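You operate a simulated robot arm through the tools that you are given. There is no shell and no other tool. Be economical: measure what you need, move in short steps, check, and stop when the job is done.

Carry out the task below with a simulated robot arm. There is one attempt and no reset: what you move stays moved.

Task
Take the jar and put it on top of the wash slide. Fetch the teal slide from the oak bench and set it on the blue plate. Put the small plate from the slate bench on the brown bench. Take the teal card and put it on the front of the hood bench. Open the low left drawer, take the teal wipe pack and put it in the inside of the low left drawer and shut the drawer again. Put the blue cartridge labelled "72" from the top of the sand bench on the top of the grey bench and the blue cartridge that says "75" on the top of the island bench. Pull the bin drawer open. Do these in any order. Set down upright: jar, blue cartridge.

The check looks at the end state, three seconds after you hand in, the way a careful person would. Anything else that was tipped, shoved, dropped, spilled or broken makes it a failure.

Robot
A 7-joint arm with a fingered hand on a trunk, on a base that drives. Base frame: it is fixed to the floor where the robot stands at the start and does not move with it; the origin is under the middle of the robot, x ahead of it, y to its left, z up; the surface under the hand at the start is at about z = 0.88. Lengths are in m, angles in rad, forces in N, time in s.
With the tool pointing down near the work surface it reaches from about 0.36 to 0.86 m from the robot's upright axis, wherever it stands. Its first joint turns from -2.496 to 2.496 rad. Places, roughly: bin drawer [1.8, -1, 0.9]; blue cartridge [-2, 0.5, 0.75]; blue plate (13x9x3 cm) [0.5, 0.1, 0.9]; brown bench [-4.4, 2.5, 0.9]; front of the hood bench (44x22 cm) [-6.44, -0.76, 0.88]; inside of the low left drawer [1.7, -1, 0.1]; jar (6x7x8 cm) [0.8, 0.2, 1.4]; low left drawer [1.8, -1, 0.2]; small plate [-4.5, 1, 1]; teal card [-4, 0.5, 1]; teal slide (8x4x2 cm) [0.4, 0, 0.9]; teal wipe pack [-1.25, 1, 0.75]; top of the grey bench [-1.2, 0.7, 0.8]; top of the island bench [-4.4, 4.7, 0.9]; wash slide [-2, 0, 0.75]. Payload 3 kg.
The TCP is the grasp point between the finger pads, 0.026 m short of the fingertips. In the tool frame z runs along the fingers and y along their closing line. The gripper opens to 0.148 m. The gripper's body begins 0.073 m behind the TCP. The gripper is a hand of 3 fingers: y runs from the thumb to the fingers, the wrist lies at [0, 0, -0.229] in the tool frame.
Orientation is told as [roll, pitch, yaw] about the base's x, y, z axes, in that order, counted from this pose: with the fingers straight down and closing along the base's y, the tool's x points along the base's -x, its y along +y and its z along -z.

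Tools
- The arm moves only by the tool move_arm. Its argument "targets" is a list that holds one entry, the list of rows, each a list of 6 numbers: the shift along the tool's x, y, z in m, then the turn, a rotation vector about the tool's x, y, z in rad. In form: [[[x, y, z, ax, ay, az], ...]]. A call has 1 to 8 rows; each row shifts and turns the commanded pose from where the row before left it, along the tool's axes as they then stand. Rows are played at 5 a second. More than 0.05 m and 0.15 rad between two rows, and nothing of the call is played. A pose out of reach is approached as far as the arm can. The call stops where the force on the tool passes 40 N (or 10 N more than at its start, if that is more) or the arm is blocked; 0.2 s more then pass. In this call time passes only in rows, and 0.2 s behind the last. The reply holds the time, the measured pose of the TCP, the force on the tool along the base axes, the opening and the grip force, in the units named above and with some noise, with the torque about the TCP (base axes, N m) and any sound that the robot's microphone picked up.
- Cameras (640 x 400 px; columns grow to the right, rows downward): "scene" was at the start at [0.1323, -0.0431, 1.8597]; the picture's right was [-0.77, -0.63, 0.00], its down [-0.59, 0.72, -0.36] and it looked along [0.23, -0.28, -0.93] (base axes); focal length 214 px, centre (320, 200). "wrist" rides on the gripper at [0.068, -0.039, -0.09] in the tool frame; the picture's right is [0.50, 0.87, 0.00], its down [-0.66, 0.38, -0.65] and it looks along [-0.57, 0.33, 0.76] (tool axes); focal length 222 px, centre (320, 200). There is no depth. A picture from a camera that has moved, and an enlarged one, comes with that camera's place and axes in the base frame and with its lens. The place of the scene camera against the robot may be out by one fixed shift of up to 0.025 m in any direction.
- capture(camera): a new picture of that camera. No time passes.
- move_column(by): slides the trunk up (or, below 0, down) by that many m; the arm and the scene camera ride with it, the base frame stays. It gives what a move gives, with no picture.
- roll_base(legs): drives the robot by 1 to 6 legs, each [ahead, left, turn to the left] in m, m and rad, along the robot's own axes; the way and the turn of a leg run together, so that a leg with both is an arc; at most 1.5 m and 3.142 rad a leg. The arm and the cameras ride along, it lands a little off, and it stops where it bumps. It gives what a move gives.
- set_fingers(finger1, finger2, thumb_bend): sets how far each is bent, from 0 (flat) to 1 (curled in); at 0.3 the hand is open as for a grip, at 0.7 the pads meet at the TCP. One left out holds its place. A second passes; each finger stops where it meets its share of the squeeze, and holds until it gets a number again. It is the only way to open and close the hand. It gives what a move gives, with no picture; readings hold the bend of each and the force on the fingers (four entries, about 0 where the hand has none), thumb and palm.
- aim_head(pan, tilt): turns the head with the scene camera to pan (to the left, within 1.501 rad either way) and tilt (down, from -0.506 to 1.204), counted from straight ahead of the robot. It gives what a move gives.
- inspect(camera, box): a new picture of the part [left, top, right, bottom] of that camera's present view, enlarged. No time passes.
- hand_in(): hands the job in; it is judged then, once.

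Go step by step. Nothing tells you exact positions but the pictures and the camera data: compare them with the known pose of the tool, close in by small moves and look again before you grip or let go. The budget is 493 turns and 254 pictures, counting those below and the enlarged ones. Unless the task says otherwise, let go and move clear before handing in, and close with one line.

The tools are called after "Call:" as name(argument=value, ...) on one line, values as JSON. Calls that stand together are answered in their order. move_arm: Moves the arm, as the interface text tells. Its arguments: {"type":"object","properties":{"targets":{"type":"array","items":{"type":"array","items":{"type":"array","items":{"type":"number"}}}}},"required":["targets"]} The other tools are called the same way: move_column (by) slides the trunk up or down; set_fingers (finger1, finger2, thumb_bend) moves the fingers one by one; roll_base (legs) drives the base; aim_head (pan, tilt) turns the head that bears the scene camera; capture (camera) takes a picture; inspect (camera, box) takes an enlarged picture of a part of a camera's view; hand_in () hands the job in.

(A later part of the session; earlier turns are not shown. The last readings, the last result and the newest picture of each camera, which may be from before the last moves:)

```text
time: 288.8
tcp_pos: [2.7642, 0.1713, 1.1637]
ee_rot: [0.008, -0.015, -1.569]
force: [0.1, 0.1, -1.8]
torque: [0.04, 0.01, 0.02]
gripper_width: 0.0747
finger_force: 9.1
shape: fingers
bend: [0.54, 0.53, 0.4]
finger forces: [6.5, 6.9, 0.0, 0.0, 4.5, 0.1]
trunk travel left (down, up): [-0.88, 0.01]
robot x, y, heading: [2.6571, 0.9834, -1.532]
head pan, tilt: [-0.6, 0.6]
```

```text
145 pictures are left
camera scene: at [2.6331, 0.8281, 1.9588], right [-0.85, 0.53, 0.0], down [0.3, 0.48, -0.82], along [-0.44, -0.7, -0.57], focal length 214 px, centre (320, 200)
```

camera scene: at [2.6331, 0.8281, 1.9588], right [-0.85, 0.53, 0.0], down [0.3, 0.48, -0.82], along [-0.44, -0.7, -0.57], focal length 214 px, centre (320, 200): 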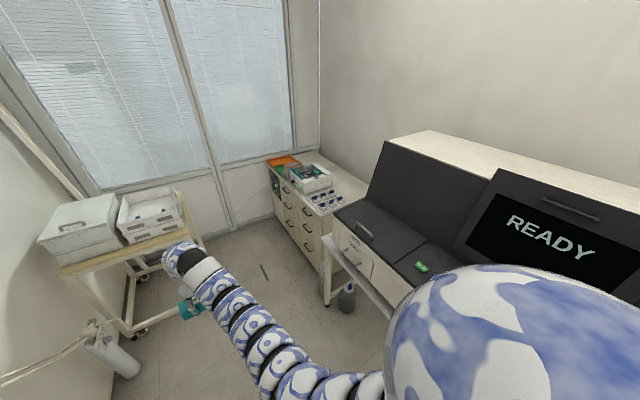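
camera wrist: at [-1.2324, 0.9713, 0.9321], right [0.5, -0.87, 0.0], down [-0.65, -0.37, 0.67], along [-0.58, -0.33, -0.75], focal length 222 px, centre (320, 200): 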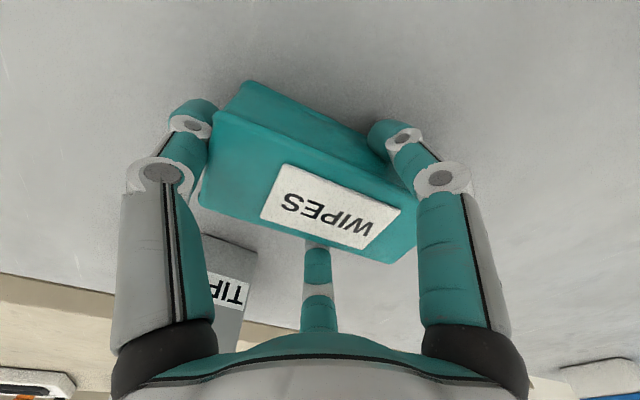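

The drawer cabinet is in the corner beyond the analyser. Zoom in.

Call:
inspect(camera="scene", box=[250, 140, 410, 300])

Call:
inspect(camera="scene", box=[320, 190, 460, 300])

```text
2.50 times, centred on (330, 220) of scene
camera zoom: at [2.6331, 0.8281, 1.9588], right [-0.85, 0.53, 0.0], down [0.3, 0.48, -0.82], along [-0.44, -0.7, -0.57], focal length 536 px, centre (295, 150)
```

zoom: 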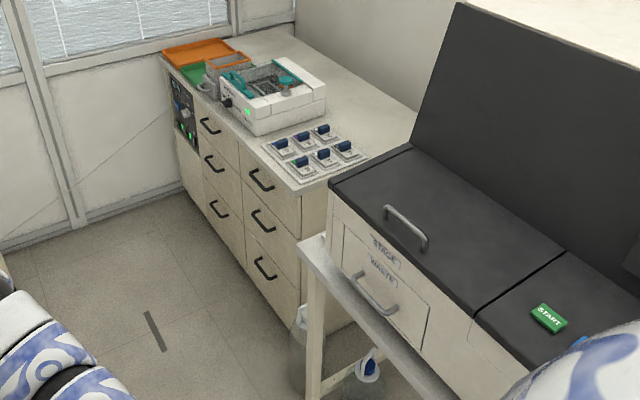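

```text
3.64 times, centred on (390, 245) of scene
camera zoom: at [2.6331, 0.8281, 1.9588], right [-0.85, 0.53, 0.0], down [0.3, 0.48, -0.82], along [-0.44, -0.7, -0.57], focal length 780 px, centre (66, 36)
```

zoom: 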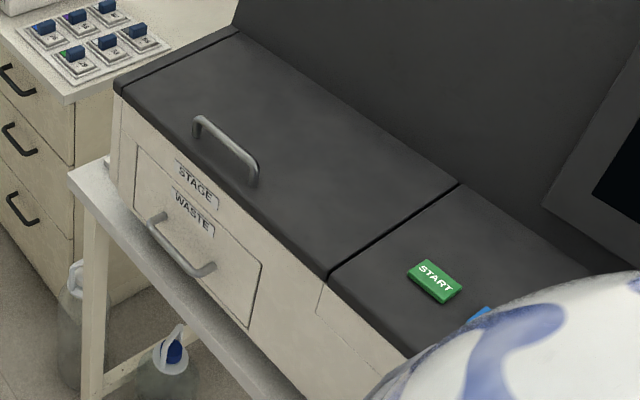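

The low left drawer is the bottom-left one at about (1.88,-1.08,0.22). The "bin drawer" must be near (1.8,-1,0.9), maybe on the device on top. Move closer and look.

Call:
roll_base(legs=[[1.0, 0, 0]])

Call:
aim_head(pan=-1.0, tilt=0.75)

Call:
capture(camera="scene")

```text
time: 294.0
tcp_pos: [2.807, -0.833, 1.1637]
ee_rot: [0.01, -0.012, -1.567]
force: [0.0, 0.5, -2.3]
torque: [0.03, 0.03, 0.01]
gripper_width: 0.0746
finger_force: 8.8
shape: fingers
bend: [0.54, 0.53, 0.4]
finger forces: [6.5, 7.0, 0.1, 0.0, 4.4, 0.0]
trunk travel left (down, up): [-0.88, 0.01]
robot x, y, heading: [2.7025, -0.0217, -1.533]
head pan, tilt: [-0.6, 0.6]
```

```text
time: 294.9
tcp_pos: [2.8066, -0.8331, 1.1645]
ee_rot: [0.008, -0.014, -1.567]
force: [-0.2, 0.5, -2.8]
torque: [0.03, 0.01, 0.03]
gripper_width: 0.0744
finger_force: 8.6
shape: fingers
bend: [0.54, 0.54, 0.4]
finger forces: [6.5, 6.9, 0.0, 0.0, 4.5, 0.0]
trunk travel left (down, up): [-0.88, 0.01]
robot x, y, heading: [2.6985, -0.0222, -1.527]
head pan, tilt: [-1.0, 0.75]
```

```text
142 pictures are left
camera scene: at [2.6522, -0.149, 1.946], right [-0.58, 0.82, 0.0], down [0.56, 0.39, -0.73], along [-0.6, -0.42, -0.68], focal length 214 px, centre (320, 200)
```

scene: 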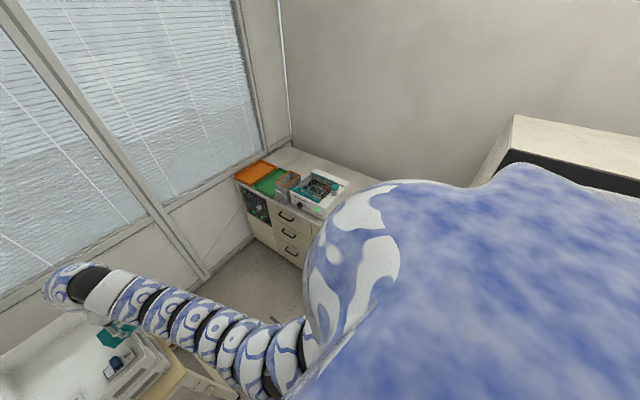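

Retract the arm and turn to face the cabinet.

Call:
move_arm(targets=[[[0.05, 0, 0, 0, 0, 0], [0.05, 0, 0, 0, 0, 0], [0.05, 0, 0, 0, 0, 0], [0.05, 0, 0, 0, 0, 0], [0.05, 0, 0, 0, 0, 0]]])

Call:
roll_base(legs=[[0.35, 0, 0], [0, 0, -1.1]])

Call:
aim_head(pan=0.0, tilt=0.75)

Call:
capture(camera="scene")

```text
time: 296.1
tcp_pos: [2.8091, -0.5809, 1.1607]
ee_rot: [0.008, -0.014, -1.567]
force: [0.3, 0.9, -2.6]
torque: [0.01, 0.06, -0.01]
gripper_width: 0.0732
finger_force: 9.6
shape: fingers
bend: [0.54, 0.54, 0.4]
finger forces: [6.7, 7.2, 0.0, 0.0, 4.3, 0.1]
trunk travel left (down, up): [-0.88, 0.01]
robot x, y, heading: [2.702, -0.0233, -1.523]
head pan, tilt: [-1.0, 0.75]
```

```text
time: 301.1
tcp_pos: [2.2641, -0.7211, 1.1598]
ee_rot: [0.008, -0.015, -2.663]
force: [0.8, 0.2, -2.8]
torque: [0.02, 0.0, 0.03]
gripper_width: 0.0734
finger_force: 8.7
shape: fingers
bend: [0.54, 0.54, 0.4]
finger forces: [6.2, 6.7, 0.0, 0.1, 4.0, 0.0]
trunk travel left (down, up): [-0.88, 0.01]
robot x, y, heading: [2.7162, -0.3689, -2.627]
head pan, tilt: [-1.0, 0.75]
```

```text
time: 302.4
tcp_pos: [2.2641, -0.7207, 1.1595]
ee_rot: [0.009, -0.014, -2.665]
force: [0.0, 0.7, -2.7]
torque: [0.01, 0.03, 0.04]
gripper_width: 0.0735
finger_force: 8.8
shape: fingers
bend: [0.54, 0.54, 0.4]
finger forces: [6.3, 6.7, 0.0, 0.1, 4.0, 0.0]
trunk travel left (down, up): [-0.88, 0.01]
robot x, y, heading: [2.7121, -0.3691, -2.632]
head pan, tilt: [0.0, 0.75]
```

```text
141 pictures are left
camera scene: at [2.5889, -0.449, 1.9459], right [-0.49, 0.87, 0.0], down [0.59, 0.34, -0.73], along [-0.64, -0.36, -0.68], focal length 214 px, centre (320, 200)
```

scene: 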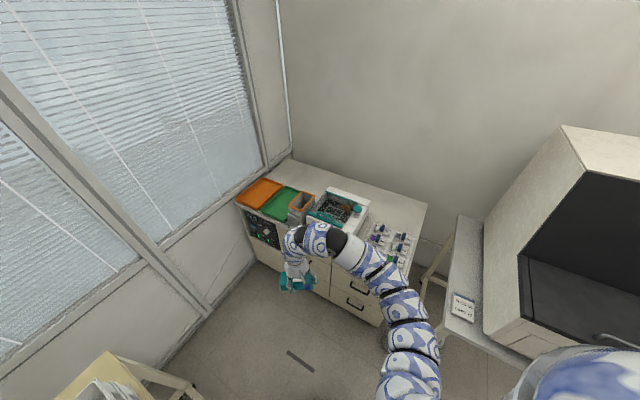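

Call:
inspect(camera="scene", box=[230, 150, 440, 320])

Call:
inspect(camera="scene", box=[225, 170, 325, 270])

```text
2.35 times, centred on (335, 235) of scene
camera zoom: at [2.5889, -0.449, 1.9459], right [-0.49, 0.87, 0.0], down [0.59, 0.34, -0.73], along [-0.64, -0.36, -0.68], focal length 505 px, centre (285, 118)
```

zoom: 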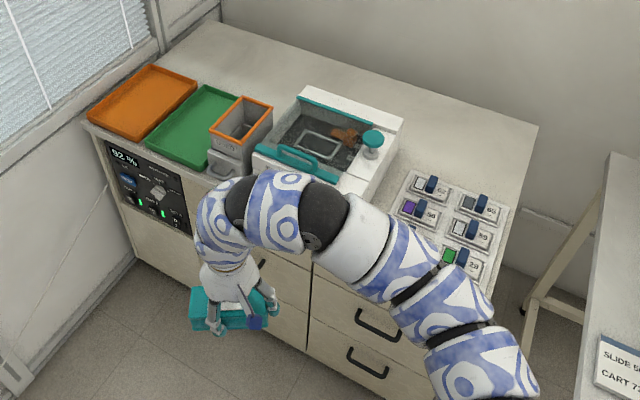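

```text
4.00 times, centred on (275, 220) of scene
camera zoom: at [2.5889, -0.449, 1.9459], right [-0.49, 0.87, 0.0], down [0.59, 0.34, -0.73], along [-0.64, -0.36, -0.68], focal length 858 px, centre (500, 120)
```

zoom: 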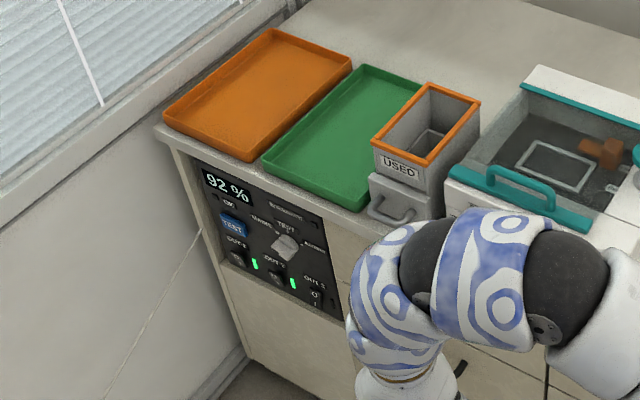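

Found it: a small stand with the "USED" bin over a little drawer with a handle at ≈(1.85,-1.07,0.86): the bin drawer. I need a free hand to open the drawers, so I'll set the pack down on the floor to the side meanwhile.

Call:
roll_base(legs=[[0.277, -0.098, 0], [0, 0, 1.4]])

Call:
move_column(by=-0.7)

Call:
capture(camera="wrist")

Call:
capture(camera="scene")

```text
time: 307.9
tcp_pos: [2.6956, -0.9234, 1.1616]
ee_rot: [0.008, -0.013, -1.259]
force: [0.0, -0.6, -2.3]
torque: [-0.03, 0.0, 0.0]
gripper_width: 0.0729
finger_force: 8.9
shape: fingers
bend: [0.54, 0.54, 0.4]
finger forces: [6.1, 6.6, 0.0, 0.0, 3.9, 0.1]
trunk travel left (down, up): [-0.88, 0.01]
robot x, y, heading: [2.4221, -0.4265, -1.219]
head pan, tilt: [0.0, 0.75]
```

```text
refused: -0.7 is not a number from -0.4 to 0.4
```

```text
138 pictures are left
camera wrist: at [2.6369, -0.8695, 1.2488], right [0.67, 0.74, 0.0], down [0.55, -0.5, 0.67], along [0.49, -0.45, -0.75], focal length 222 px, centre (320, 200)
```

wrist: 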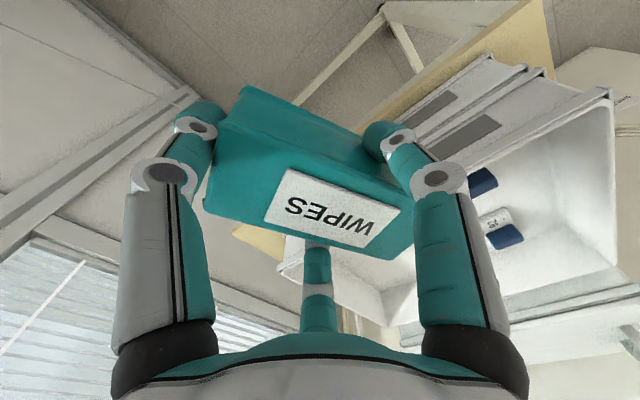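

```text
137 pictures are left
camera scene: at [2.4955, -0.5725, 1.9462], right [-0.94, -0.34, 0.0], down [-0.23, 0.64, -0.73], along [0.25, -0.69, -0.68], focal length 214 px, centre (320, 200)
```

scene: 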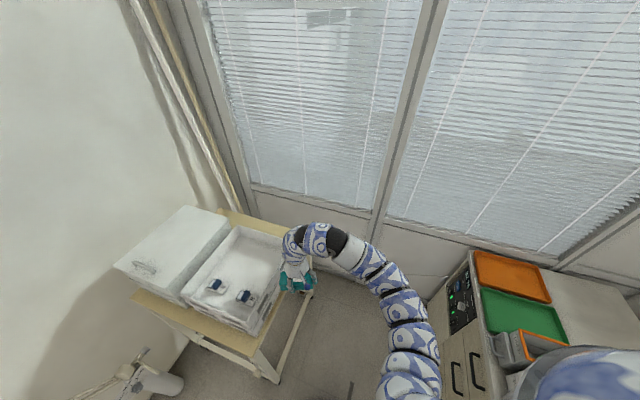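

The cart is close; turn a little right so the pack comes down at x≈2.5, then lower.

Call:
roll_base(legs=[[0, 0, -0.35]])

Call:
move_column(by=-0.4)

Call:
move_column(by=-0.4)

Call:
capture(camera="wrist")

Call:
capture(camera="scene")

```text
time: 309.3
tcp_pos: [2.5086, -0.9869, 1.1606]
ee_rot: [0.007, -0.013, -1.605]
force: [0.6, 0.4, -2.0]
torque: [0.02, 0.03, -0.01]
gripper_width: 0.0729
finger_force: 8.8
shape: fingers
bend: [0.54, 0.54, 0.4]
finger forces: [6.1, 6.6, 0.1, 0.0, 3.9, 0.0]
trunk travel left (down, up): [-0.88, 0.01]
robot x, y, heading: [2.422, -0.4216, -1.571]
head pan, tilt: [0.0, 0.75]
```

```text
time: 313.2
tcp_pos: [2.5083, -0.9865, 0.7605]
ee_rot: [0.009, -0.014, -1.606]
force: [0.1, 0.6, -3.0]
torque: [0.01, 0.05, 0.02]
gripper_width: 0.0727
finger_force: 8.4
shape: fingers
bend: [0.54, 0.54, 0.4]
finger forces: [6.2, 6.8, 0.0, 0.1, 3.6, 0.0]
trunk travel left (down, up): [-0.48, 0.41]
robot x, y, heading: [2.4233, -0.423, -1.571]
head pan, tilt: [0.0, 0.75]
```

```text
time: 317.0
tcp_pos: [2.5089, -0.9868, 0.3612]
ee_rot: [0.007, -0.015, -1.605]
force: [-0.2, -0.3, -2.3]
torque: [0.03, 0.03, 0.0]
gripper_width: 0.0729
finger_force: 8.6
shape: fingers
bend: [0.54, 0.54, 0.4]
finger forces: [6.3, 6.7, 0.1, 0.0, 3.7, 0.0]
trunk travel left (down, up): [-0.08, 0.81]
robot x, y, heading: [2.4211, -0.419, -1.567]
head pan, tilt: [0.0, 0.75]
```

```text
136 pictures are left
camera wrist: at [2.4713, -0.9166, 0.4483], right [0.88, 0.47, 0.0], down [0.35, -0.66, 0.67], along [0.31, -0.59, -0.75], focal length 222 px, centre (320, 200)
```

wrist: 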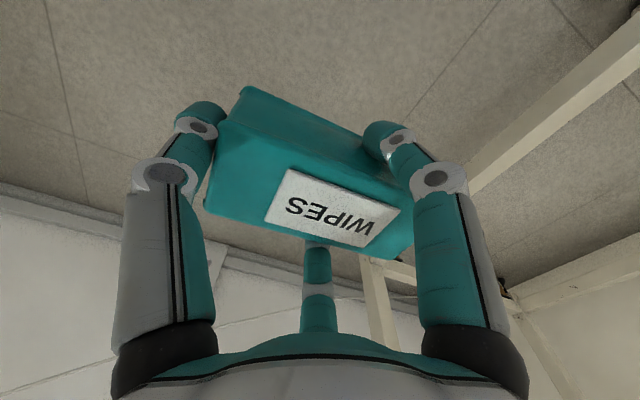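

```text
135 pictures are left
camera scene: at [2.4393, -0.5844, 1.146], right [-1.0, 0.0, 0.0], down [0.0, 0.68, -0.73], along [0.0, -0.73, -0.68], focal length 214 px, centre (320, 200)
```

scene: 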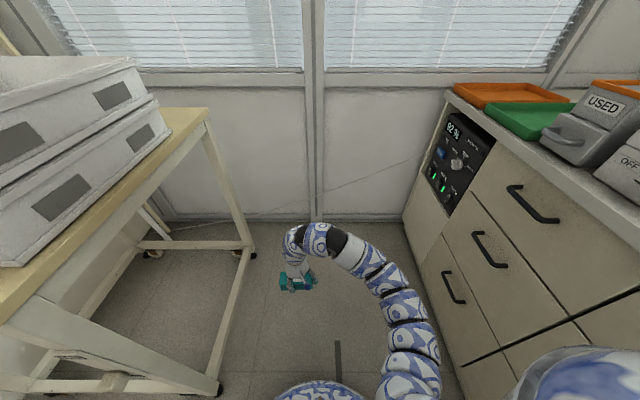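

Clear view of the drawer column now. Lower the pack to the floor.

Call:
move_column(by=-0.075)

Call:
move_arm(targets=[[[0, 0, 0.04, 0, 0, 0], [0, 0, 0.04, 0, 0, 0], [0, 0, 0.04, 0, 0, 0], [0, 0, 0.04, 0, 0, 0], [0, 0, 0.04, 0, 0, 0]]])

Call:
move_arm(targets=[[[0, 0, 0.015, 0, 0, 0], [0, 0, 0.01, 0, 0, 0]]])

```text
time: 318.1
tcp_pos: [2.5077, -0.9865, 0.2857]
ee_rot: [0.008, -0.014, -1.605]
force: [0.4, 0.7, -3.1]
torque: [0.04, 0.03, 0.01]
gripper_width: 0.073
finger_force: 8.4
shape: fingers
bend: [0.54, 0.54, 0.4]
finger forces: [6.3, 6.7, 0.0, 0.0, 3.7, 0.0]
trunk travel left (down, up): [-0.005, 0.885]
robot x, y, heading: [2.4227, -0.4212, -1.567]
head pan, tilt: [0.0, 0.75]
```

```text
time: 319.3
tcp_pos: [2.5101, -0.9887, 0.086]
ee_rot: [0.007, -0.016, -1.606]
force: [0.1, -0.6, -2.2]
torque: [0.02, 0.02, -0.01]
gripper_width: 0.0724
finger_force: 8.4
shape: fingers
bend: [0.54, 0.54, 0.4]
finger forces: [6.2, 6.8, 0.0, 0.1, 3.4, 0.0]
trunk travel left (down, up): [-0.005, 0.885]
robot x, y, heading: [2.4195, -0.4196, -1.571]
head pan, tilt: [0.0, 0.75]
```

```text
time: 319.9
tcp_pos: [2.511, -0.9893, 0.061]
ee_rot: [0.01, -0.013, -1.606]
force: [0.0, -0.6, -2.7]
torque: [0.0, 0.05, 0.0]
gripper_width: 0.072
finger_force: 8.3
shape: fingers
bend: [0.54, 0.54, 0.4]
finger forces: [6.3, 6.7, 0.0, 0.0, 3.2, 0.0]
trunk travel left (down, up): [-0.005, 0.885]
robot x, y, heading: [2.4225, -0.426, -1.57]
head pan, tilt: [0.0, 0.75]
```

Call:
move_arm(targets=[[[0, 0, 0.006, 0, 0, 0], [0, 0, 0.004, 0, 0, 0]]])

Call:
move_arm(targets=[[[0, 0, 0.004, 0, 0, 0]]])

```text
time: 320.5
tcp_pos: [2.5102, -0.9888, 0.0493]
ee_rot: [0.01, -0.011, -1.606]
force: [-0.3, 0.1, -2.8]
torque: [0.04, 0.03, 0.01]
gripper_width: 0.0724
finger_force: 8.6
shape: fingers
bend: [0.54, 0.54, 0.4]
finger forces: [6.3, 6.8, 0.1, 0.0, 3.1, 0.0]
trunk travel left (down, up): [-0.005, 0.885]
robot x, y, heading: [2.4212, -0.4211, -1.565]
head pan, tilt: [0.0, 0.75]
```

```text
time: 320.9
tcp_pos: [2.5108, -0.9894, 0.0471]
ee_rot: [0.009, -0.014, -1.605]
force: [-1.9, 0.4, 3.3]
torque: [0.0, -0.34, 0.03]
gripper_width: 0.0723
finger_force: 10.5
shape: fingers
bend: [0.54, 0.54, 0.4]
finger forces: [7.5, 7.6, 0.0, 0.1, 5.6, 0.0]
trunk travel left (down, up): [-0.005, 0.885]
robot x, y, heading: [2.421, -0.4219, -1.571]
head pan, tilt: [0.0, 0.75]
```

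On the floor. Release and rise.

Call:
set_fingers(finger1=0.44, finger2=0.44, thumb_bend=0.32)

Call:
move_arm(targets=[[[0, 0, -0.04, 0, 0, 0], [0, 0, -0.05, 0, 0, 0], [0, 0, -0.05, 0, 0, 0], [0, 0, -0.05, 0, 0, 0]]])

Call:
aim_head(pan=-0.7, tilt=0.6)

Call:
capture(camera="scene")

```text
time: 321.9
tcp_pos: [2.5111, -0.9896, 0.0476]
ee_rot: [0.009, -0.014, -1.606]
force: [-0.4, 0.1, 0.4]
torque: [0.03, 0.01, -0.04]
gripper_width: 0.1015
finger_force: 0.0
shape: fingers
bend: [0.44, 0.44, 0.32]
finger forces: [0.1, 0.0, 0.0, 0.1, 0.1, 0.0]
trunk travel left (down, up): [-0.005, 0.885]
robot x, y, heading: [2.4196, -0.4234, -1.569]
head pan, tilt: [0.0, 0.75]
```

```text
time: 322.9
tcp_pos: [2.5071, -0.9873, 0.2379]
ee_rot: [0.006, -0.013, -1.606]
force: [-0.2, 0.0, -0.6]
torque: [0.01, 0.01, 0.0]
gripper_width: 0.1017
finger_force: 0.1
shape: fingers
bend: [0.44, 0.44, 0.32]
finger forces: [0.0, 0.0, 0.1, 0.0, 0.0, 0.0]
trunk travel left (down, up): [-0.005, 0.885]
robot x, y, heading: [2.4201, -0.4231, -1.571]
head pan, tilt: [0.0, 0.75]
```

```text
time: 324.0
tcp_pos: [2.5079, -0.988, 0.2365]
ee_rot: [0.007, -0.015, -1.606]
force: [-0.8, -0.4, -0.1]
torque: [0.03, 0.0, -0.01]
gripper_width: 0.1016
finger_force: 0.0
shape: fingers
bend: [0.44, 0.44, 0.32]
finger forces: [0.0, 0.1, 0.0, 0.0, 0.0, 0.0]
trunk travel left (down, up): [-0.005, 0.885]
robot x, y, heading: [2.4257, -0.4188, -1.565]
head pan, tilt: [-0.7, 0.6]
```

```text
134 pictures are left
camera scene: at [2.3824, -0.5691, 1.0838], right [-0.77, 0.64, 0.0], down [0.36, 0.43, -0.82], along [-0.53, -0.63, -0.57], focal length 214 px, centre (320, 200)
```

scene: 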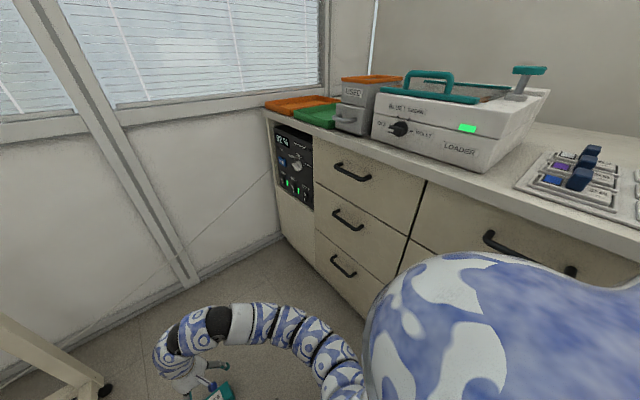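

Handles located: low left ≈(1.89,-0.99,0.28), bin drawer handle ≈(1.85,-1.06,0.90). I'll grip handles with the hand horizontal, thumb up. Reposition the base and re-orient the hand.

Call:
move_column(by=0.3)

Call:
roll_base(legs=[[-0.12, 0.13, 0], [0, 0, -0.68]])

Call:
move_arm(targets=[[[0, 0, 0, 0, 0, -0.15], [0, 0, 0, 0, 0, -0.15], [0, 0, 0, 0, 0, -0.15], [0, 0, 0, 0, 0, -0.15], [0, 0, 0, 0, 0, -0.15], [0, 0, 0, 0, 0, -0.15], [0, 0, 0, 0, 0, -0.15], [0, 0, 0, 0, 0, -0.15]]])

```text
time: 327.0
tcp_pos: [2.5092, -0.9875, 0.5373]
ee_rot: [0.01, -0.013, -1.605]
force: [0.4, -0.4, 1.0]
torque: [0.0, -0.02, -0.02]
gripper_width: 0.1018
finger_force: 0.1
shape: fingers
bend: [0.44, 0.44, 0.32]
finger forces: [0.0, 0.0, 0.0, 0.0, 0.0, 0.1]
trunk travel left (down, up): [-0.305, 0.585]
robot x, y, heading: [2.4219, -0.4205, -1.568]
head pan, tilt: [-0.7, 0.6]
```

```text
time: 330.3
tcp_pos: [2.262, -0.7959, 0.537]
ee_rot: [0.008, -0.015, -2.287]
force: [0.2, 0.0, 0.0]
torque: [0.03, 0.01, -0.02]
gripper_width: 0.1016
finger_force: 0.0
shape: fingers
bend: [0.44, 0.44, 0.32]
finger forces: [0.0, 0.1, 0.1, 0.0, 0.0, 0.0]
trunk travel left (down, up): [-0.305, 0.585]
robot x, y, heading: [2.5543, -0.3007, -2.252]
head pan, tilt: [-0.7, 0.6]
```

```text
time: 332.1
tcp_pos: [2.2619, -0.7948, 0.538]
ee_rot: [-0.008, -0.011, -1.085]
force: [-0.2, -0.2, -0.2]
torque: [-0.02, -0.04, 0.01]
gripper_width: 0.1016
finger_force: 0.1
shape: fingers
bend: [0.44, 0.44, 0.32]
finger forces: [0.0, 0.0, 0.1, 0.0, 0.0, 0.1]
trunk travel left (down, up): [-0.305, 0.585]
robot x, y, heading: [2.5512, -0.3036, -2.252]
head pan, tilt: [-0.7, 0.6]
```

Call:
move_arm(targets=[[[0, -0.02, 0, 0.15, 0, 0], [0, -0.0198, 0.003, 0.15, 0, 0], [0, -0.0191, 0.0059, 0.15, 0, 0], [0, -0.018, 0.0087, 0.15, 0, 0], [0, -0.0165, 0.0113, 0.15, 0, 0], [0, -0.0146, 0.0136, 0.15, 0, 0], [0, -0.0124, 0.0157, 0.15, 0, 0], [0, -0.0099, 0.0173, 0.15, 0, 0]]])

Call:
aim_head(pan=0.0, tilt=0.7)

Call:
capture(camera="scene")

Call:
capture(camera="wrist")

```text
time: 333.9
tcp_pos: [2.1196, -0.8691, 0.539]
ee_rot: [-1.21, -0.015, -1.09]
force: [0.8, 0.0, 0.8]
torque: [-0.01, 0.03, 0.02]
gripper_width: 0.1016
finger_force: 0.0
shape: fingers
bend: [0.44, 0.44, 0.32]
finger forces: [0.0, 0.0, 0.0, 0.0, 0.0, 0.0]
trunk travel left (down, up): [-0.305, 0.585]
robot x, y, heading: [2.5507, -0.303, -2.25]
head pan, tilt: [-0.7, 0.6]
```

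```text
time: 335.0
tcp_pos: [2.1217, -0.8693, 0.5397]
ee_rot: [-1.208, -0.013, -1.089]
force: [0.3, -0.1, -0.2]
torque: [-0.03, -0.02, -0.01]
gripper_width: 0.1017
finger_force: 0.0
shape: fingers
bend: [0.44, 0.44, 0.32]
finger forces: [0.0, 0.0, 0.0, 0.0, 0.0, 0.1]
trunk travel left (down, up): [-0.305, 0.585]
robot x, y, heading: [2.5484, -0.3035, -2.25]
head pan, tilt: [0.0, 0.7]
```

```text
133 pictures are left
camera scene: at [2.4647, -0.4292, 1.3752], right [-0.78, 0.63, 0.0], down [0.4, 0.5, -0.77], along [-0.48, -0.6, -0.64], focal length 214 px, centre (320, 200)
```

scene: 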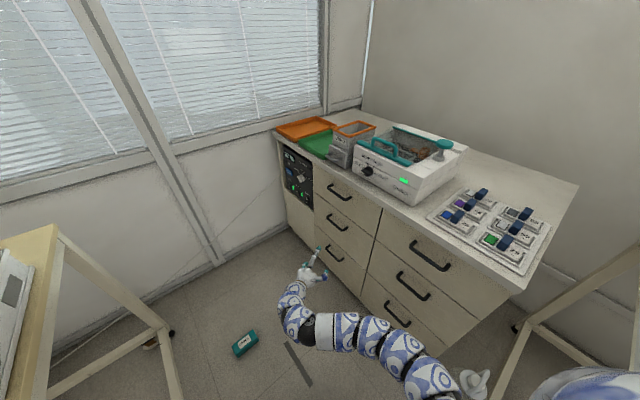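

```text
132 pictures are left
camera wrist: at [2.1521, -0.7763, 0.6052], right [0.04, 0.58, -0.82], down [0.97, -0.24, -0.11], along [-0.26, -0.78, -0.57], focal length 222 px, centre (320, 200)
```

wrist: 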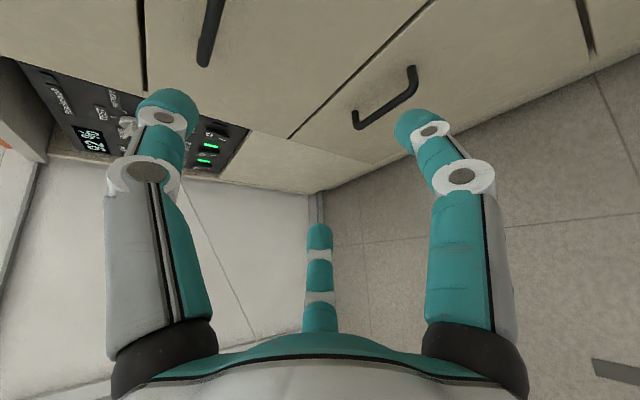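

Call:
inspect(camera="scene", box=[270, 160, 390, 300])

```text
2.86 times, centred on (330, 230) of scene
camera zoom: at [2.4647, -0.4292, 1.3752], right [-0.78, 0.63, 0.0], down [0.4, 0.5, -0.77], along [-0.48, -0.6, -0.64], focal length 613 px, centre (291, 114)
```

zoom: 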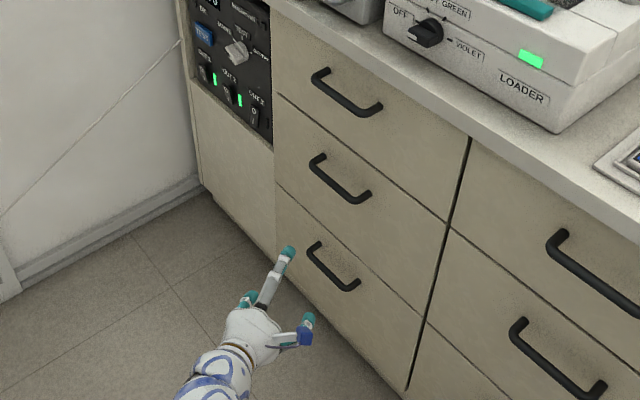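

Triangulation puts the low handle around (1.97,-0.90,0.40). Verify with a second wrist view from lower down.

Call:
move_column(by=-0.12)

Call:
capture(camera="wrist")

```text
time: 336.5
tcp_pos: [2.1202, -0.8691, 0.4194]
ee_rot: [-1.21, -0.012, -1.087]
force: [-0.6, -0.1, -0.4]
torque: [0.0, -0.01, -0.02]
gripper_width: 0.1019
finger_force: 0.0
shape: fingers
bend: [0.44, 0.44, 0.32]
finger forces: [0.0, 0.0, 0.0, 0.1, 0.1, 0.0]
trunk travel left (down, up): [-0.185, 0.705]
robot x, y, heading: [2.554, -0.3018, -2.254]
head pan, tilt: [0.0, 0.7]
```

```text
130 pictures are left
camera wrist: at [2.152, -0.7763, 0.4852], right [0.04, 0.58, -0.82], down [0.97, -0.24, -0.11], along [-0.26, -0.78, -0.57], focal length 222 px, centre (320, 200)
```

wrist: 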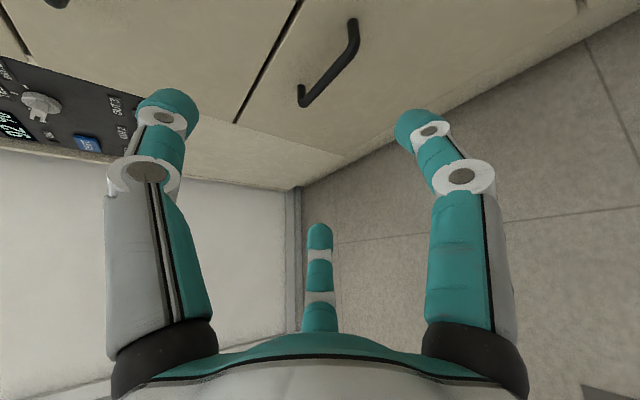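

Handle now estimated ≈(1.935,-0.94,0.35). Turn the hand to point straight at the drawer front (-x) and line up.

Call:
move_arm(targets=[[[0, 0, 0, 0, 0.1145, 0.043], [0, 0, 0, 0, 0.1145, 0.043], [0, 0, 0, 0, 0.1145, 0.043], [0, 0, 0, 0, 0.1145, 0.043]]])

Call:
capture(camera="wrist")

```text
time: 337.5
tcp_pos: [2.1218, -0.869, 0.4179]
ee_rot: [-1.2, -0.009, -1.581]
force: [0.3, 0.4, -0.4]
torque: [0.0, 0.02, 0.02]
gripper_width: 0.1018
finger_force: 0.0
shape: fingers
bend: [0.44, 0.44, 0.32]
finger forces: [0.0, 0.1, 0.0, 0.0, 0.0, 0.0]
trunk travel left (down, up): [-0.185, 0.705]
robot x, y, heading: [2.5554, -0.2992, -2.251]
head pan, tilt: [0.0, 0.7]
```

```text
129 pictures are left
camera wrist: at [2.1927, -0.802, 0.4855], right [0.32, 0.49, -0.81], down [0.74, -0.66, -0.11], along [-0.59, -0.57, -0.57], focal length 222 px, centre (320, 200)
```

wrist: 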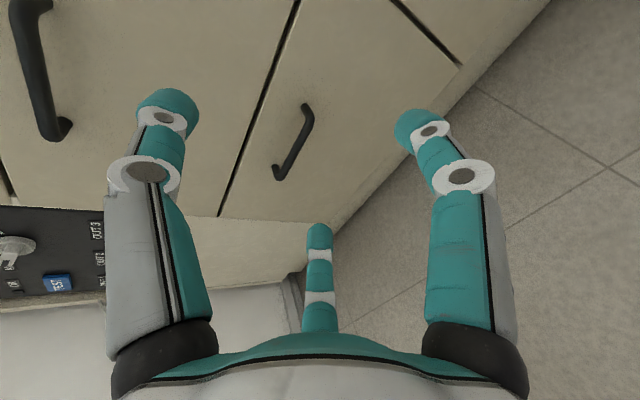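

Bar found at x≈1.93, y -0.91…-1.01, z≈0.34. Line up 9 cm in front of it.

Call:
move_arm(targets=[[[-0.0222, 0.0078, 0.0304, 0, 0, 0], [-0.0222, 0.0078, 0.0304, 0, 0, 0], [-0.0222, 0.0078, 0.0304, 0, 0, 0], [-0.0222, 0.0078, 0.0304, 0, 0, 0]]])

Call:
capture(camera="wrist")

```text
time: 338.7
tcp_pos: [2.2038, -0.9923, 0.3201]
ee_rot: [-1.217, 0.038, -1.31]
force: [0.1, -0.9, -0.8]
torque: [0.01, 0.02, -0.01]
gripper_width: 0.1018
finger_force: 0.0
shape: fingers
bend: [0.44, 0.44, 0.32]
finger forces: [0.1, 0.0, 0.1, 0.1, 0.1, 0.0]
trunk travel left (down, up): [-0.185, 0.705]
robot x, y, heading: [2.5496, -0.3022, -2.251]
head pan, tilt: [0.0, 0.7]
stopped in row 4: the arm was blocked; the commanded pose is now the measured one
```

```text
128 pictures are left
camera wrist: at [2.2555, -0.9103, 0.3887], right [0.15, 0.59, -0.79], down [0.89, -0.43, -0.15], along [-0.43, -0.68, -0.59], focal length 222 px, centre (320, 200)
```

wrist: 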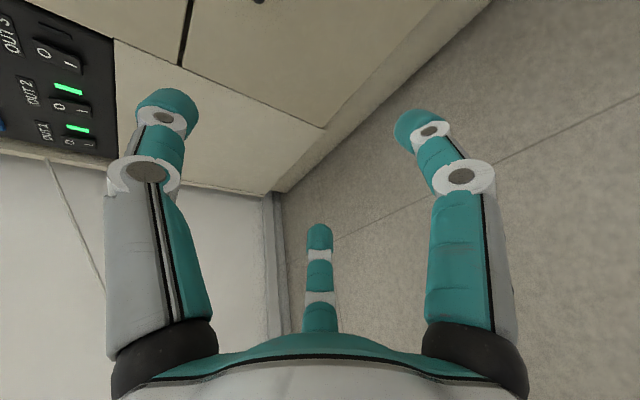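

The arm jammed in that pose. Return to the diagonal pointing, which worked, and approach the handle that way.

Call:
move_arm(targets=[[[0.02, 0.0, -0.02, 0, -0.0412, -0.0156], [0.027, -0.0161, 0.01, 0, -0.0412, -0.0156], [0.027, -0.0161, 0.01, 0, -0.0412, -0.0156], [0.027, -0.0161, 0.01, 0, -0.0412, -0.0156], [0.027, -0.0161, 0.01, 0, -0.0412, -0.0156]]])

Call:
capture(camera="wrist")

```text
time: 339.9
tcp_pos: [2.1235, -0.8868, 0.3722]
ee_rot: [-1.224, 0.064, -1.136]
force: [0.1, -0.8, 0.8]
torque: [0.04, -0.02, -0.03]
gripper_width: 0.1017
finger_force: 0.0
shape: fingers
bend: [0.44, 0.44, 0.32]
finger forces: [0.0, 0.0, 0.0, 0.1, 0.0, 0.0]
out of reach, approached as far as the arm can: row 5
trunk travel left (down, up): [-0.185, 0.705]
robot x, y, heading: [2.5516, -0.3006, -2.246]
head pan, tilt: [0.0, 0.7]
```

```text
127 pictures are left
camera wrist: at [2.1617, -0.7996, 0.4428], right [0.04, 0.62, -0.78], down [0.95, -0.27, -0.18], along [-0.32, -0.73, -0.6], focal length 222 px, centre (320, 200)
```

wrist: 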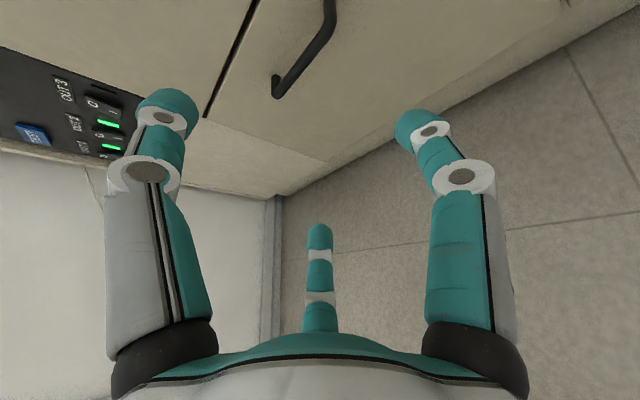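

Move the base closer instead, keeping the arm in its comfortable pose; square up the small tilt error.

Call:
move_arm(targets=[[[0, 0, 0, 0, -0.022, 0.06]]])

Call:
roll_base(legs=[[0.116, -0.048, 0]])

Call:
capture(camera="wrist")

```text
time: 340.3
tcp_pos: [2.1233, -0.8891, 0.3727]
ee_rot: [-1.225, 0.0, -1.134]
force: [0.2, 0.0, 0.0]
torque: [-0.02, -0.02, 0.01]
gripper_width: 0.1019
finger_force: 0.1
shape: fingers
bend: [0.44, 0.44, 0.32]
finger forces: [0.1, 0.1, 0.0, 0.0, 0.0, 0.0]
trunk travel left (down, up): [-0.185, 0.705]
robot x, y, heading: [2.5564, -0.3047, -2.248]
head pan, tilt: [0.0, 0.7]
```

```text
time: 341.5
tcp_pos: [2.0125, -0.9489, 0.3722]
ee_rot: [-1.226, 0.002, -1.136]
force: [0.1, -0.5, -0.5]
torque: [0.02, 0.0, -0.06]
gripper_width: 0.102
finger_force: 0.0
shape: fingers
bend: [0.44, 0.44, 0.32]
finger forces: [0.1, 0.0, 0.1, 0.0, 0.0, 0.0]
trunk travel left (down, up): [-0.185, 0.705]
robot x, y, heading: [2.4393, -0.3609, -2.248]
head pan, tilt: [0.0, 0.7]
```

```text
126 pictures are left
camera wrist: at [2.0491, -0.8573, 0.4389], right [0.05, 0.58, -0.81], down [0.95, -0.28, -0.14], along [-0.31, -0.77, -0.56], focal length 222 px, centre (320, 200)
```

wrist: 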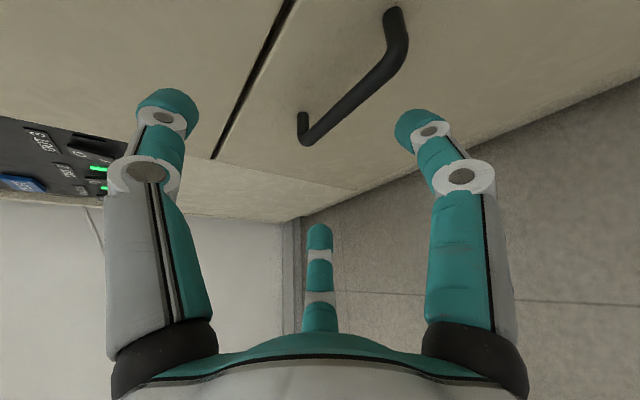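

Bar confirmed at x≈1.93, z≈0.341. Narrow the fingers, drop level with it and slide onto it, thumb above.

Call:
set_fingers(finger1=0.5, finger2=0.5, thumb_bend=0.46)

Call:
move_arm(targets=[[[0, 0.0273, 0.0098, 0, 0, 0], [0.012, -0.011, 0.03, 0, 0, 0], [0.01, -0.009, 0.025, 0, 0, 0]]])

Call:
capture(camera="wrist")

```text
time: 342.5
tcp_pos: [2.012, -0.9481, 0.3723]
ee_rot: [-1.226, 0.001, -1.135]
force: [0.3, 0.3, -0.5]
torque: [0.01, 0.0, -0.02]
gripper_width: 0.0695
finger_force: 0.1
shape: fingers
bend: [0.5, 0.5, 0.46]
finger forces: [0.0, 0.0, 0.0, 0.0, 0.0, 0.0]
trunk travel left (down, up): [-0.185, 0.705]
robot x, y, heading: [2.4398, -0.3637, -2.248]
head pan, tilt: [0.0, 0.7]
```

```text
time: 343.3
tcp_pos: [1.9497, -0.9523, 0.3428]
ee_rot: [-1.225, 0.002, -1.137]
force: [-0.7, 0.8, -0.4]
torque: [-0.01, 0.02, 0.01]
gripper_width: 0.0694
finger_force: 0.3
shape: fingers
bend: [0.5, 0.5, 0.46]
finger forces: [0.3, 0.0, 0.1, 0.1, 0.0, 0.1]
trunk travel left (down, up): [-0.185, 0.705]
robot x, y, heading: [2.4406, -0.3605, -2.248]
head pan, tilt: [0.0, 0.7]
```

```text
125 pictures are left
camera wrist: at [1.9864, -0.8616, 0.4099], right [0.05, 0.58, -0.81], down [0.95, -0.28, -0.14], along [-0.31, -0.77, -0.56], focal length 222 px, centre (320, 200)
```

wrist: 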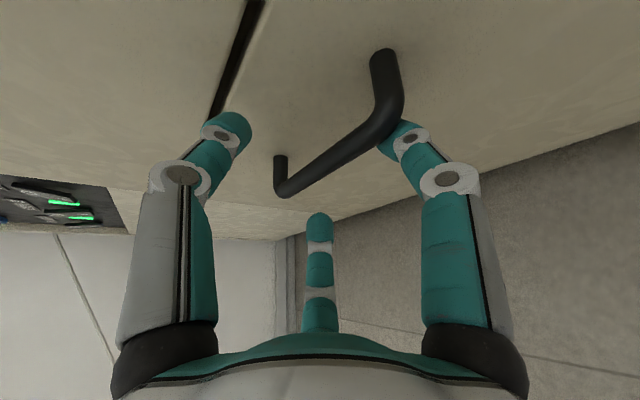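

Call:
move_arm(targets=[[[0.005, -0.0074, 0.0089, 0, 0, 0]]])

Call:
set_fingers(finger1=0.56, finger2=0.56, thumb_bend=0.58)

Call:
capture(camera="wrist")

```text
time: 343.7
tcp_pos: [1.9401, -0.9525, 0.3476]
ee_rot: [-1.223, 0.002, -1.135]
force: [6.1, 1.0, -2.2]
torque: [-0.09, -0.19, -0.28]
gripper_width: 0.0733
finger_force: 2.8
shape: fingers
bend: [0.49, 0.5, 0.46]
finger forces: [5.5, 0.0, 0.0, 0.1, 0.1, 0.0]
trunk travel left (down, up): [-0.185, 0.705]
robot x, y, heading: [2.4419, -0.3604, -2.252]
head pan, tilt: [0.0, 0.7]
```

```text
time: 344.7
tcp_pos: [1.9385, -0.9541, 0.3477]
ee_rot: [-1.224, 0.003, -1.136]
force: [6.8, 6.3, -5.4]
torque: [-0.08, -0.28, -0.38]
gripper_width: 0.053
finger_force: 4.4
shape: fingers
bend: [0.51, 0.56, 0.57]
finger forces: [8.5, 0.0, 0.0, 0.0, 0.0, 0.0]
trunk travel left (down, up): [-0.185, 0.705]
robot x, y, heading: [2.44, -0.3633, -2.252]
head pan, tilt: [0.0, 0.7]
```

```text
124 pictures are left
camera wrist: at [1.9748, -0.862, 0.4137], right [0.06, 0.58, -0.81], down [0.95, -0.28, -0.13], along [-0.31, -0.77, -0.56], focal length 222 px, centre (320, 200)
```

wrist: 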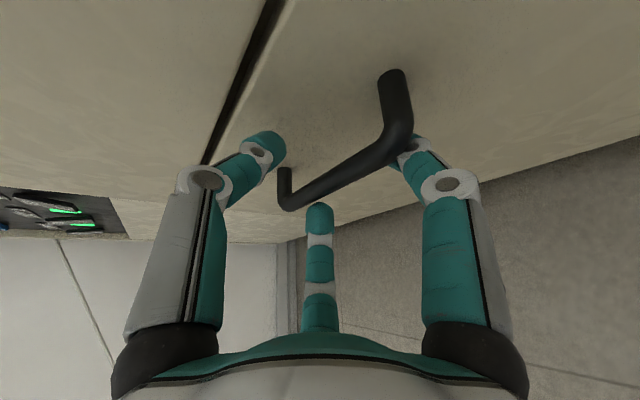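

Finger 1 is under the bar; bring the thumb down onto it and tighten.

Call:
set_fingers(thumb_bend=0.7)

Call:
set_fingers(finger1=0.66, finger2=0.66, thumb_bend=0.74)

Call:
capture(camera="wrist")

```text
time: 345.7
tcp_pos: [1.9386, -0.9528, 0.3481]
ee_rot: [-1.225, 0.003, -1.138]
force: [7.1, 6.5, -5.6]
torque: [-0.08, -0.26, -0.39]
gripper_width: 0.0349
finger_force: 4.3
shape: fingers
bend: [0.51, 0.56, 0.7]
finger forces: [8.2, 0.1, 0.0, 0.0, 0.0, 0.0]
trunk travel left (down, up): [-0.185, 0.705]
robot x, y, heading: [2.4417, -0.3658, -2.249]
head pan, tilt: [0.0, 0.7]
```

```text
time: 346.7
tcp_pos: [1.9388, -0.9527, 0.3464]
ee_rot: [-1.224, 0.002, -1.136]
force: [11.8, 6.1, -12.5]
torque: [-0.12, -0.45, 0.23]
gripper_width: 0.0237
finger_force: 10.2
shape: fingers
bend: [0.55, 0.59, 0.74]
finger forces: [11.2, 9.9, 0.0, 0.0, 0.0, 0.1]
trunk travel left (down, up): [-0.185, 0.705]
robot x, y, heading: [2.4438, -0.364, -2.254]
head pan, tilt: [0.0, 0.7]
```

```text
123 pictures are left
camera wrist: at [1.9751, -0.8623, 0.4133], right [0.06, 0.58, -0.81], down [0.95, -0.28, -0.13], along [-0.31, -0.77, -0.57], focal length 222 px, centre (320, 200)
```

wrist: 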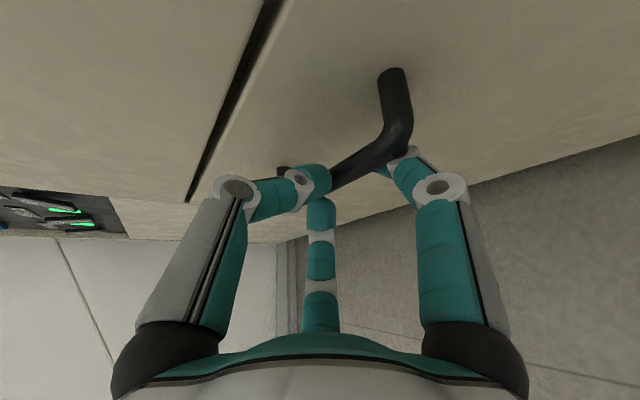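

Fingers hook under the bar from below. Try pulling gently along +x.

Call:
move_arm(targets=[[[-0.0063, 0.0046, -0.0128, 0, 0, 0], [-0.0063, 0.0046, -0.0128, 0, 0, 0]]])

Call:
capture(camera="wrist")

```text
time: 347.3
tcp_pos: [1.9667, -0.9529, 0.3491]
ee_rot: [-1.226, 0.002, -1.137]
force: [0.3, -0.8, 0.4]
torque: [0.02, -0.01, -0.04]
gripper_width: 0.0025
finger_force: 0.0
shape: fingers
bend: [0.66, 0.66, 0.74]
finger forces: [0.0, 0.0, 0.0, 0.0, 0.0, 0.0]
trunk travel left (down, up): [-0.185, 0.705]
robot x, y, heading: [2.4399, -0.3626, -2.248]
head pan, tilt: [0.0, 0.7]
```

```text
122 pictures are left
camera wrist: at [2.0039, -0.8618, 0.4144], right [0.05, 0.58, -0.81], down [0.95, -0.28, -0.14], along [-0.31, -0.77, -0.56], focal length 222 px, centre (320, 200)
```

wrist: 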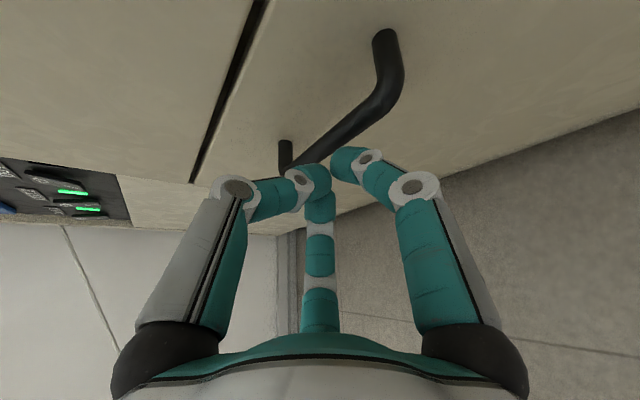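

It slipped off: the diagonal fingers can't get behind the bar. New plan: tilt the hand steeper and hook the single thumb behind the bar from above. Retract and re-tilt.

Call:
move_arm(targets=[[[-0.015, 0.011, -0.03, 0, 0, 0], [-0.015, 0.011, -0.03, 0, 0, 0], [0, -0.04, -0.015, 0, 0, 0], [0, -0.04, -0.015, 0, 0, 0], [0, -0.02, -0.015, -0.12, 0, 0], [0, 0, 0, -0.12, 0, 0], [0, 0, 0, -0.12, 0, 0], [0, 0, 0, -0.12, 0, 0]]])

Call:
set_fingers(finger1=0.4, finger2=0.4, thumb_bend=0.6)

Call:
capture(camera="wrist")

```text
time: 349.1
tcp_pos: [2.0484, -0.986, 0.4119]
ee_rot: [-1.164, 0.002, -1.139]
force: [0.3, 0.4, 0.2]
torque: [0.0, 0.04, -0.01]
gripper_width: 0.0019
finger_force: 0.0
shape: fingers
bend: [0.66, 0.66, 0.74]
finger forces: [0.1, 0.0, 0.1, 0.0, 0.1, 0.0]
out of reach, approached as far as the arm can: row 4, 5, 6, 7, 8
trunk travel left (down, up): [-0.185, 0.705]
robot x, y, heading: [2.4399, -0.3628, -2.248]
head pan, tilt: [0.0, 0.7]
```

```text
time: 350.1
tcp_pos: [2.0495, -0.9856, 0.4127]
ee_rot: [-1.165, 0.002, -1.137]
force: [-0.2, 0.5, 0.3]
torque: [0.07, -0.03, 0.01]
gripper_width: 0.064
finger_force: 0.0
shape: fingers
bend: [0.4, 0.4, 0.6]
finger forces: [0.0, 0.0, 0.0, 0.1, 0.0, 0.0]
trunk travel left (down, up): [-0.185, 0.705]
robot x, y, heading: [2.4407, -0.3668, -2.249]
head pan, tilt: [0.0, 0.7]
```

```text
121 pictures are left
camera wrist: at [2.0819, -0.8975, 0.4825], right [0.1, 0.6, -0.8], down [0.96, -0.28, -0.09], along [-0.28, -0.75, -0.6], focal length 222 px, centre (320, 200)
```

wrist: 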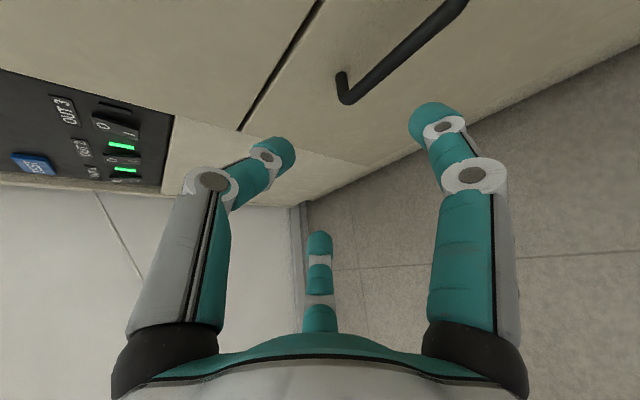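

The hand needs a comfier configuration. Raise clear of the handles first, then re-tilt with the base turned so the handle lies slightly right of ahead.

Call:
roll_base(legs=[[-0.1, 0, 0], [0, 0, 0.15]])

Call:
move_arm(targets=[[[0.02, 0, 0, -0.1, 0, 0], [0.02, 0, 0, -0.1, 0, 0], [0.02, 0, 0, -0.1, 0, 0], [0.02, 0, 0, -0.1, 0, 0], [0.02, 0, 0, -0.1, 0, 0], [0.0, 0, 0, -0.1, 0, 0]]])

```text
time: 351.9
tcp_pos: [2.2093, -0.9615, 0.4128]
ee_rot: [-1.166, 0.001, -0.988]
force: [0.3, 0.7, -0.6]
torque: [-0.01, 0.0, -0.05]
gripper_width: 0.0639
finger_force: 0.1
shape: fingers
bend: [0.4, 0.4, 0.6]
finger forces: [0.0, 0.1, 0.0, 0.0, 0.0, 0.0]
trunk travel left (down, up): [-0.185, 0.705]
robot x, y, heading: [2.505, -0.2847, -2.097]
head pan, tilt: [0.0, 0.7]
```

```text
time: 353.3
tcp_pos: [2.1952, -0.9828, 0.4092]
ee_rot: [-1.018, 0.006, -0.995]
force: [-0.3, 0.2, 0.3]
torque: [-0.01, 0.05, 0.01]
gripper_width: 0.064
finger_force: 0.0
shape: fingers
bend: [0.4, 0.4, 0.6]
finger forces: [0.1, 0.0, 0.1, 0.1, 0.1, 0.1]
out of reach, approached as far as the arm can: row 1, 2, 3, 4, 5, 6
trunk travel left (down, up): [-0.185, 0.705]
robot x, y, heading: [2.5023, -0.2843, -2.097]
head pan, tilt: [0.0, 0.7]
```

Call:
move_arm(targets=[[[0, 0, 0, 0, -0.1, -0.0615], [0, 0, 0, 0, -0.1, -0.0615], [0, 0, 0, 0, -0.1, -0.0615], [0, 0, 0, 0, -0.1, -0.0615]]])

Call:
move_arm(targets=[[[0.03, 0, -0.02, -0.1, 0, 0], [0.03, 0, -0.02, -0.1, 0, 0], [0.03, 0, 0, -0.1, 0, 0], [0.03, 0, 0, -0.1, 0, 0], [0.03, 0, 0, -0.1, 0, 0]]])

```text
time: 354.3
tcp_pos: [2.2092, -1.0125, 0.3714]
ee_rot: [-1.022, 0.009, -0.708]
force: [-0.6, -0.8, 0.2]
torque: [-0.01, -0.01, 0.02]
gripper_width: 0.0642
finger_force: 0.0
shape: fingers
bend: [0.4, 0.4, 0.6]
finger forces: [0.0, 0.1, 0.0, 0.0, 0.0, 0.0]
out of reach, approached as far as the arm can: row 1, 2, 3, 4
trunk travel left (down, up): [-0.185, 0.705]
robot x, y, heading: [2.5033, -0.282, -2.1]
head pan, tilt: [0.0, 0.7]
```

```text
time: 355.5
tcp_pos: [2.1253, -1.0553, 0.4174]
ee_rot: [-0.767, 0.022, -0.721]
force: [1.4, 0.5, 0.4]
torque: [0.0, 0.05, 0.02]
gripper_width: 0.0646
finger_force: 0.1
shape: fingers
bend: [0.4, 0.4, 0.6]
finger forces: [0.0, 0.0, 0.1, 0.1, 0.1, 0.0]
out of reach, approached as far as the arm can: row 1, 2, 3, 4, 5
trunk travel left (down, up): [-0.185, 0.705]
robot x, y, heading: [2.5033, -0.2852, -2.099]
head pan, tilt: [0.0, 0.7]
```

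The arm is at an awkward limit; retract toward the body and up to recover a neutral configuration.

Call:
move_arm(targets=[[[0, 0.03, -0.035, 0, 0, 0], [0, 0.03, -0.035, 0, 0, 0], [0, 0.03, -0.035, 0, 0, 0], [0, 0.03, -0.035, 0, 0, 0], [0, 0.03, -0.035, 0, 0, 0]]])

Call:
capture(camera="scene")

```text
time: 356.7
tcp_pos: [2.1321, -1.0483, 0.4195]
ee_rot: [-0.721, 0.014, -0.714]
force: [0.5, -0.1, -0.2]
torque: [0.01, 0.01, 0.01]
gripper_width: 0.0643
finger_force: 0.0
shape: fingers
bend: [0.4, 0.4, 0.6]
finger forces: [0.0, 0.0, 0.0, 0.0, 0.1, 0.0]
out of reach, approached as far as the arm can: row 1, 2, 3, 4, 5
trunk travel left (down, up): [-0.185, 0.705]
robot x, y, heading: [2.505, -0.286, -2.096]
head pan, tilt: [0.0, 0.7]
```

```text
120 pictures are left
camera scene: at [2.4373, -0.427, 1.2552], right [-0.86, 0.5, 0.0], down [0.33, 0.56, -0.76], along [-0.39, -0.66, -0.64], focal length 214 px, centre (320, 200)
```

scene: 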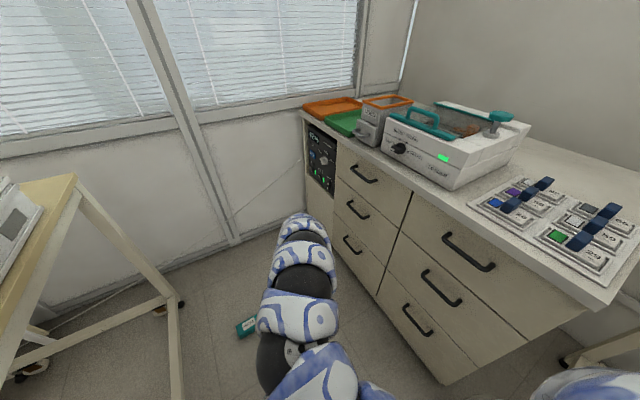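

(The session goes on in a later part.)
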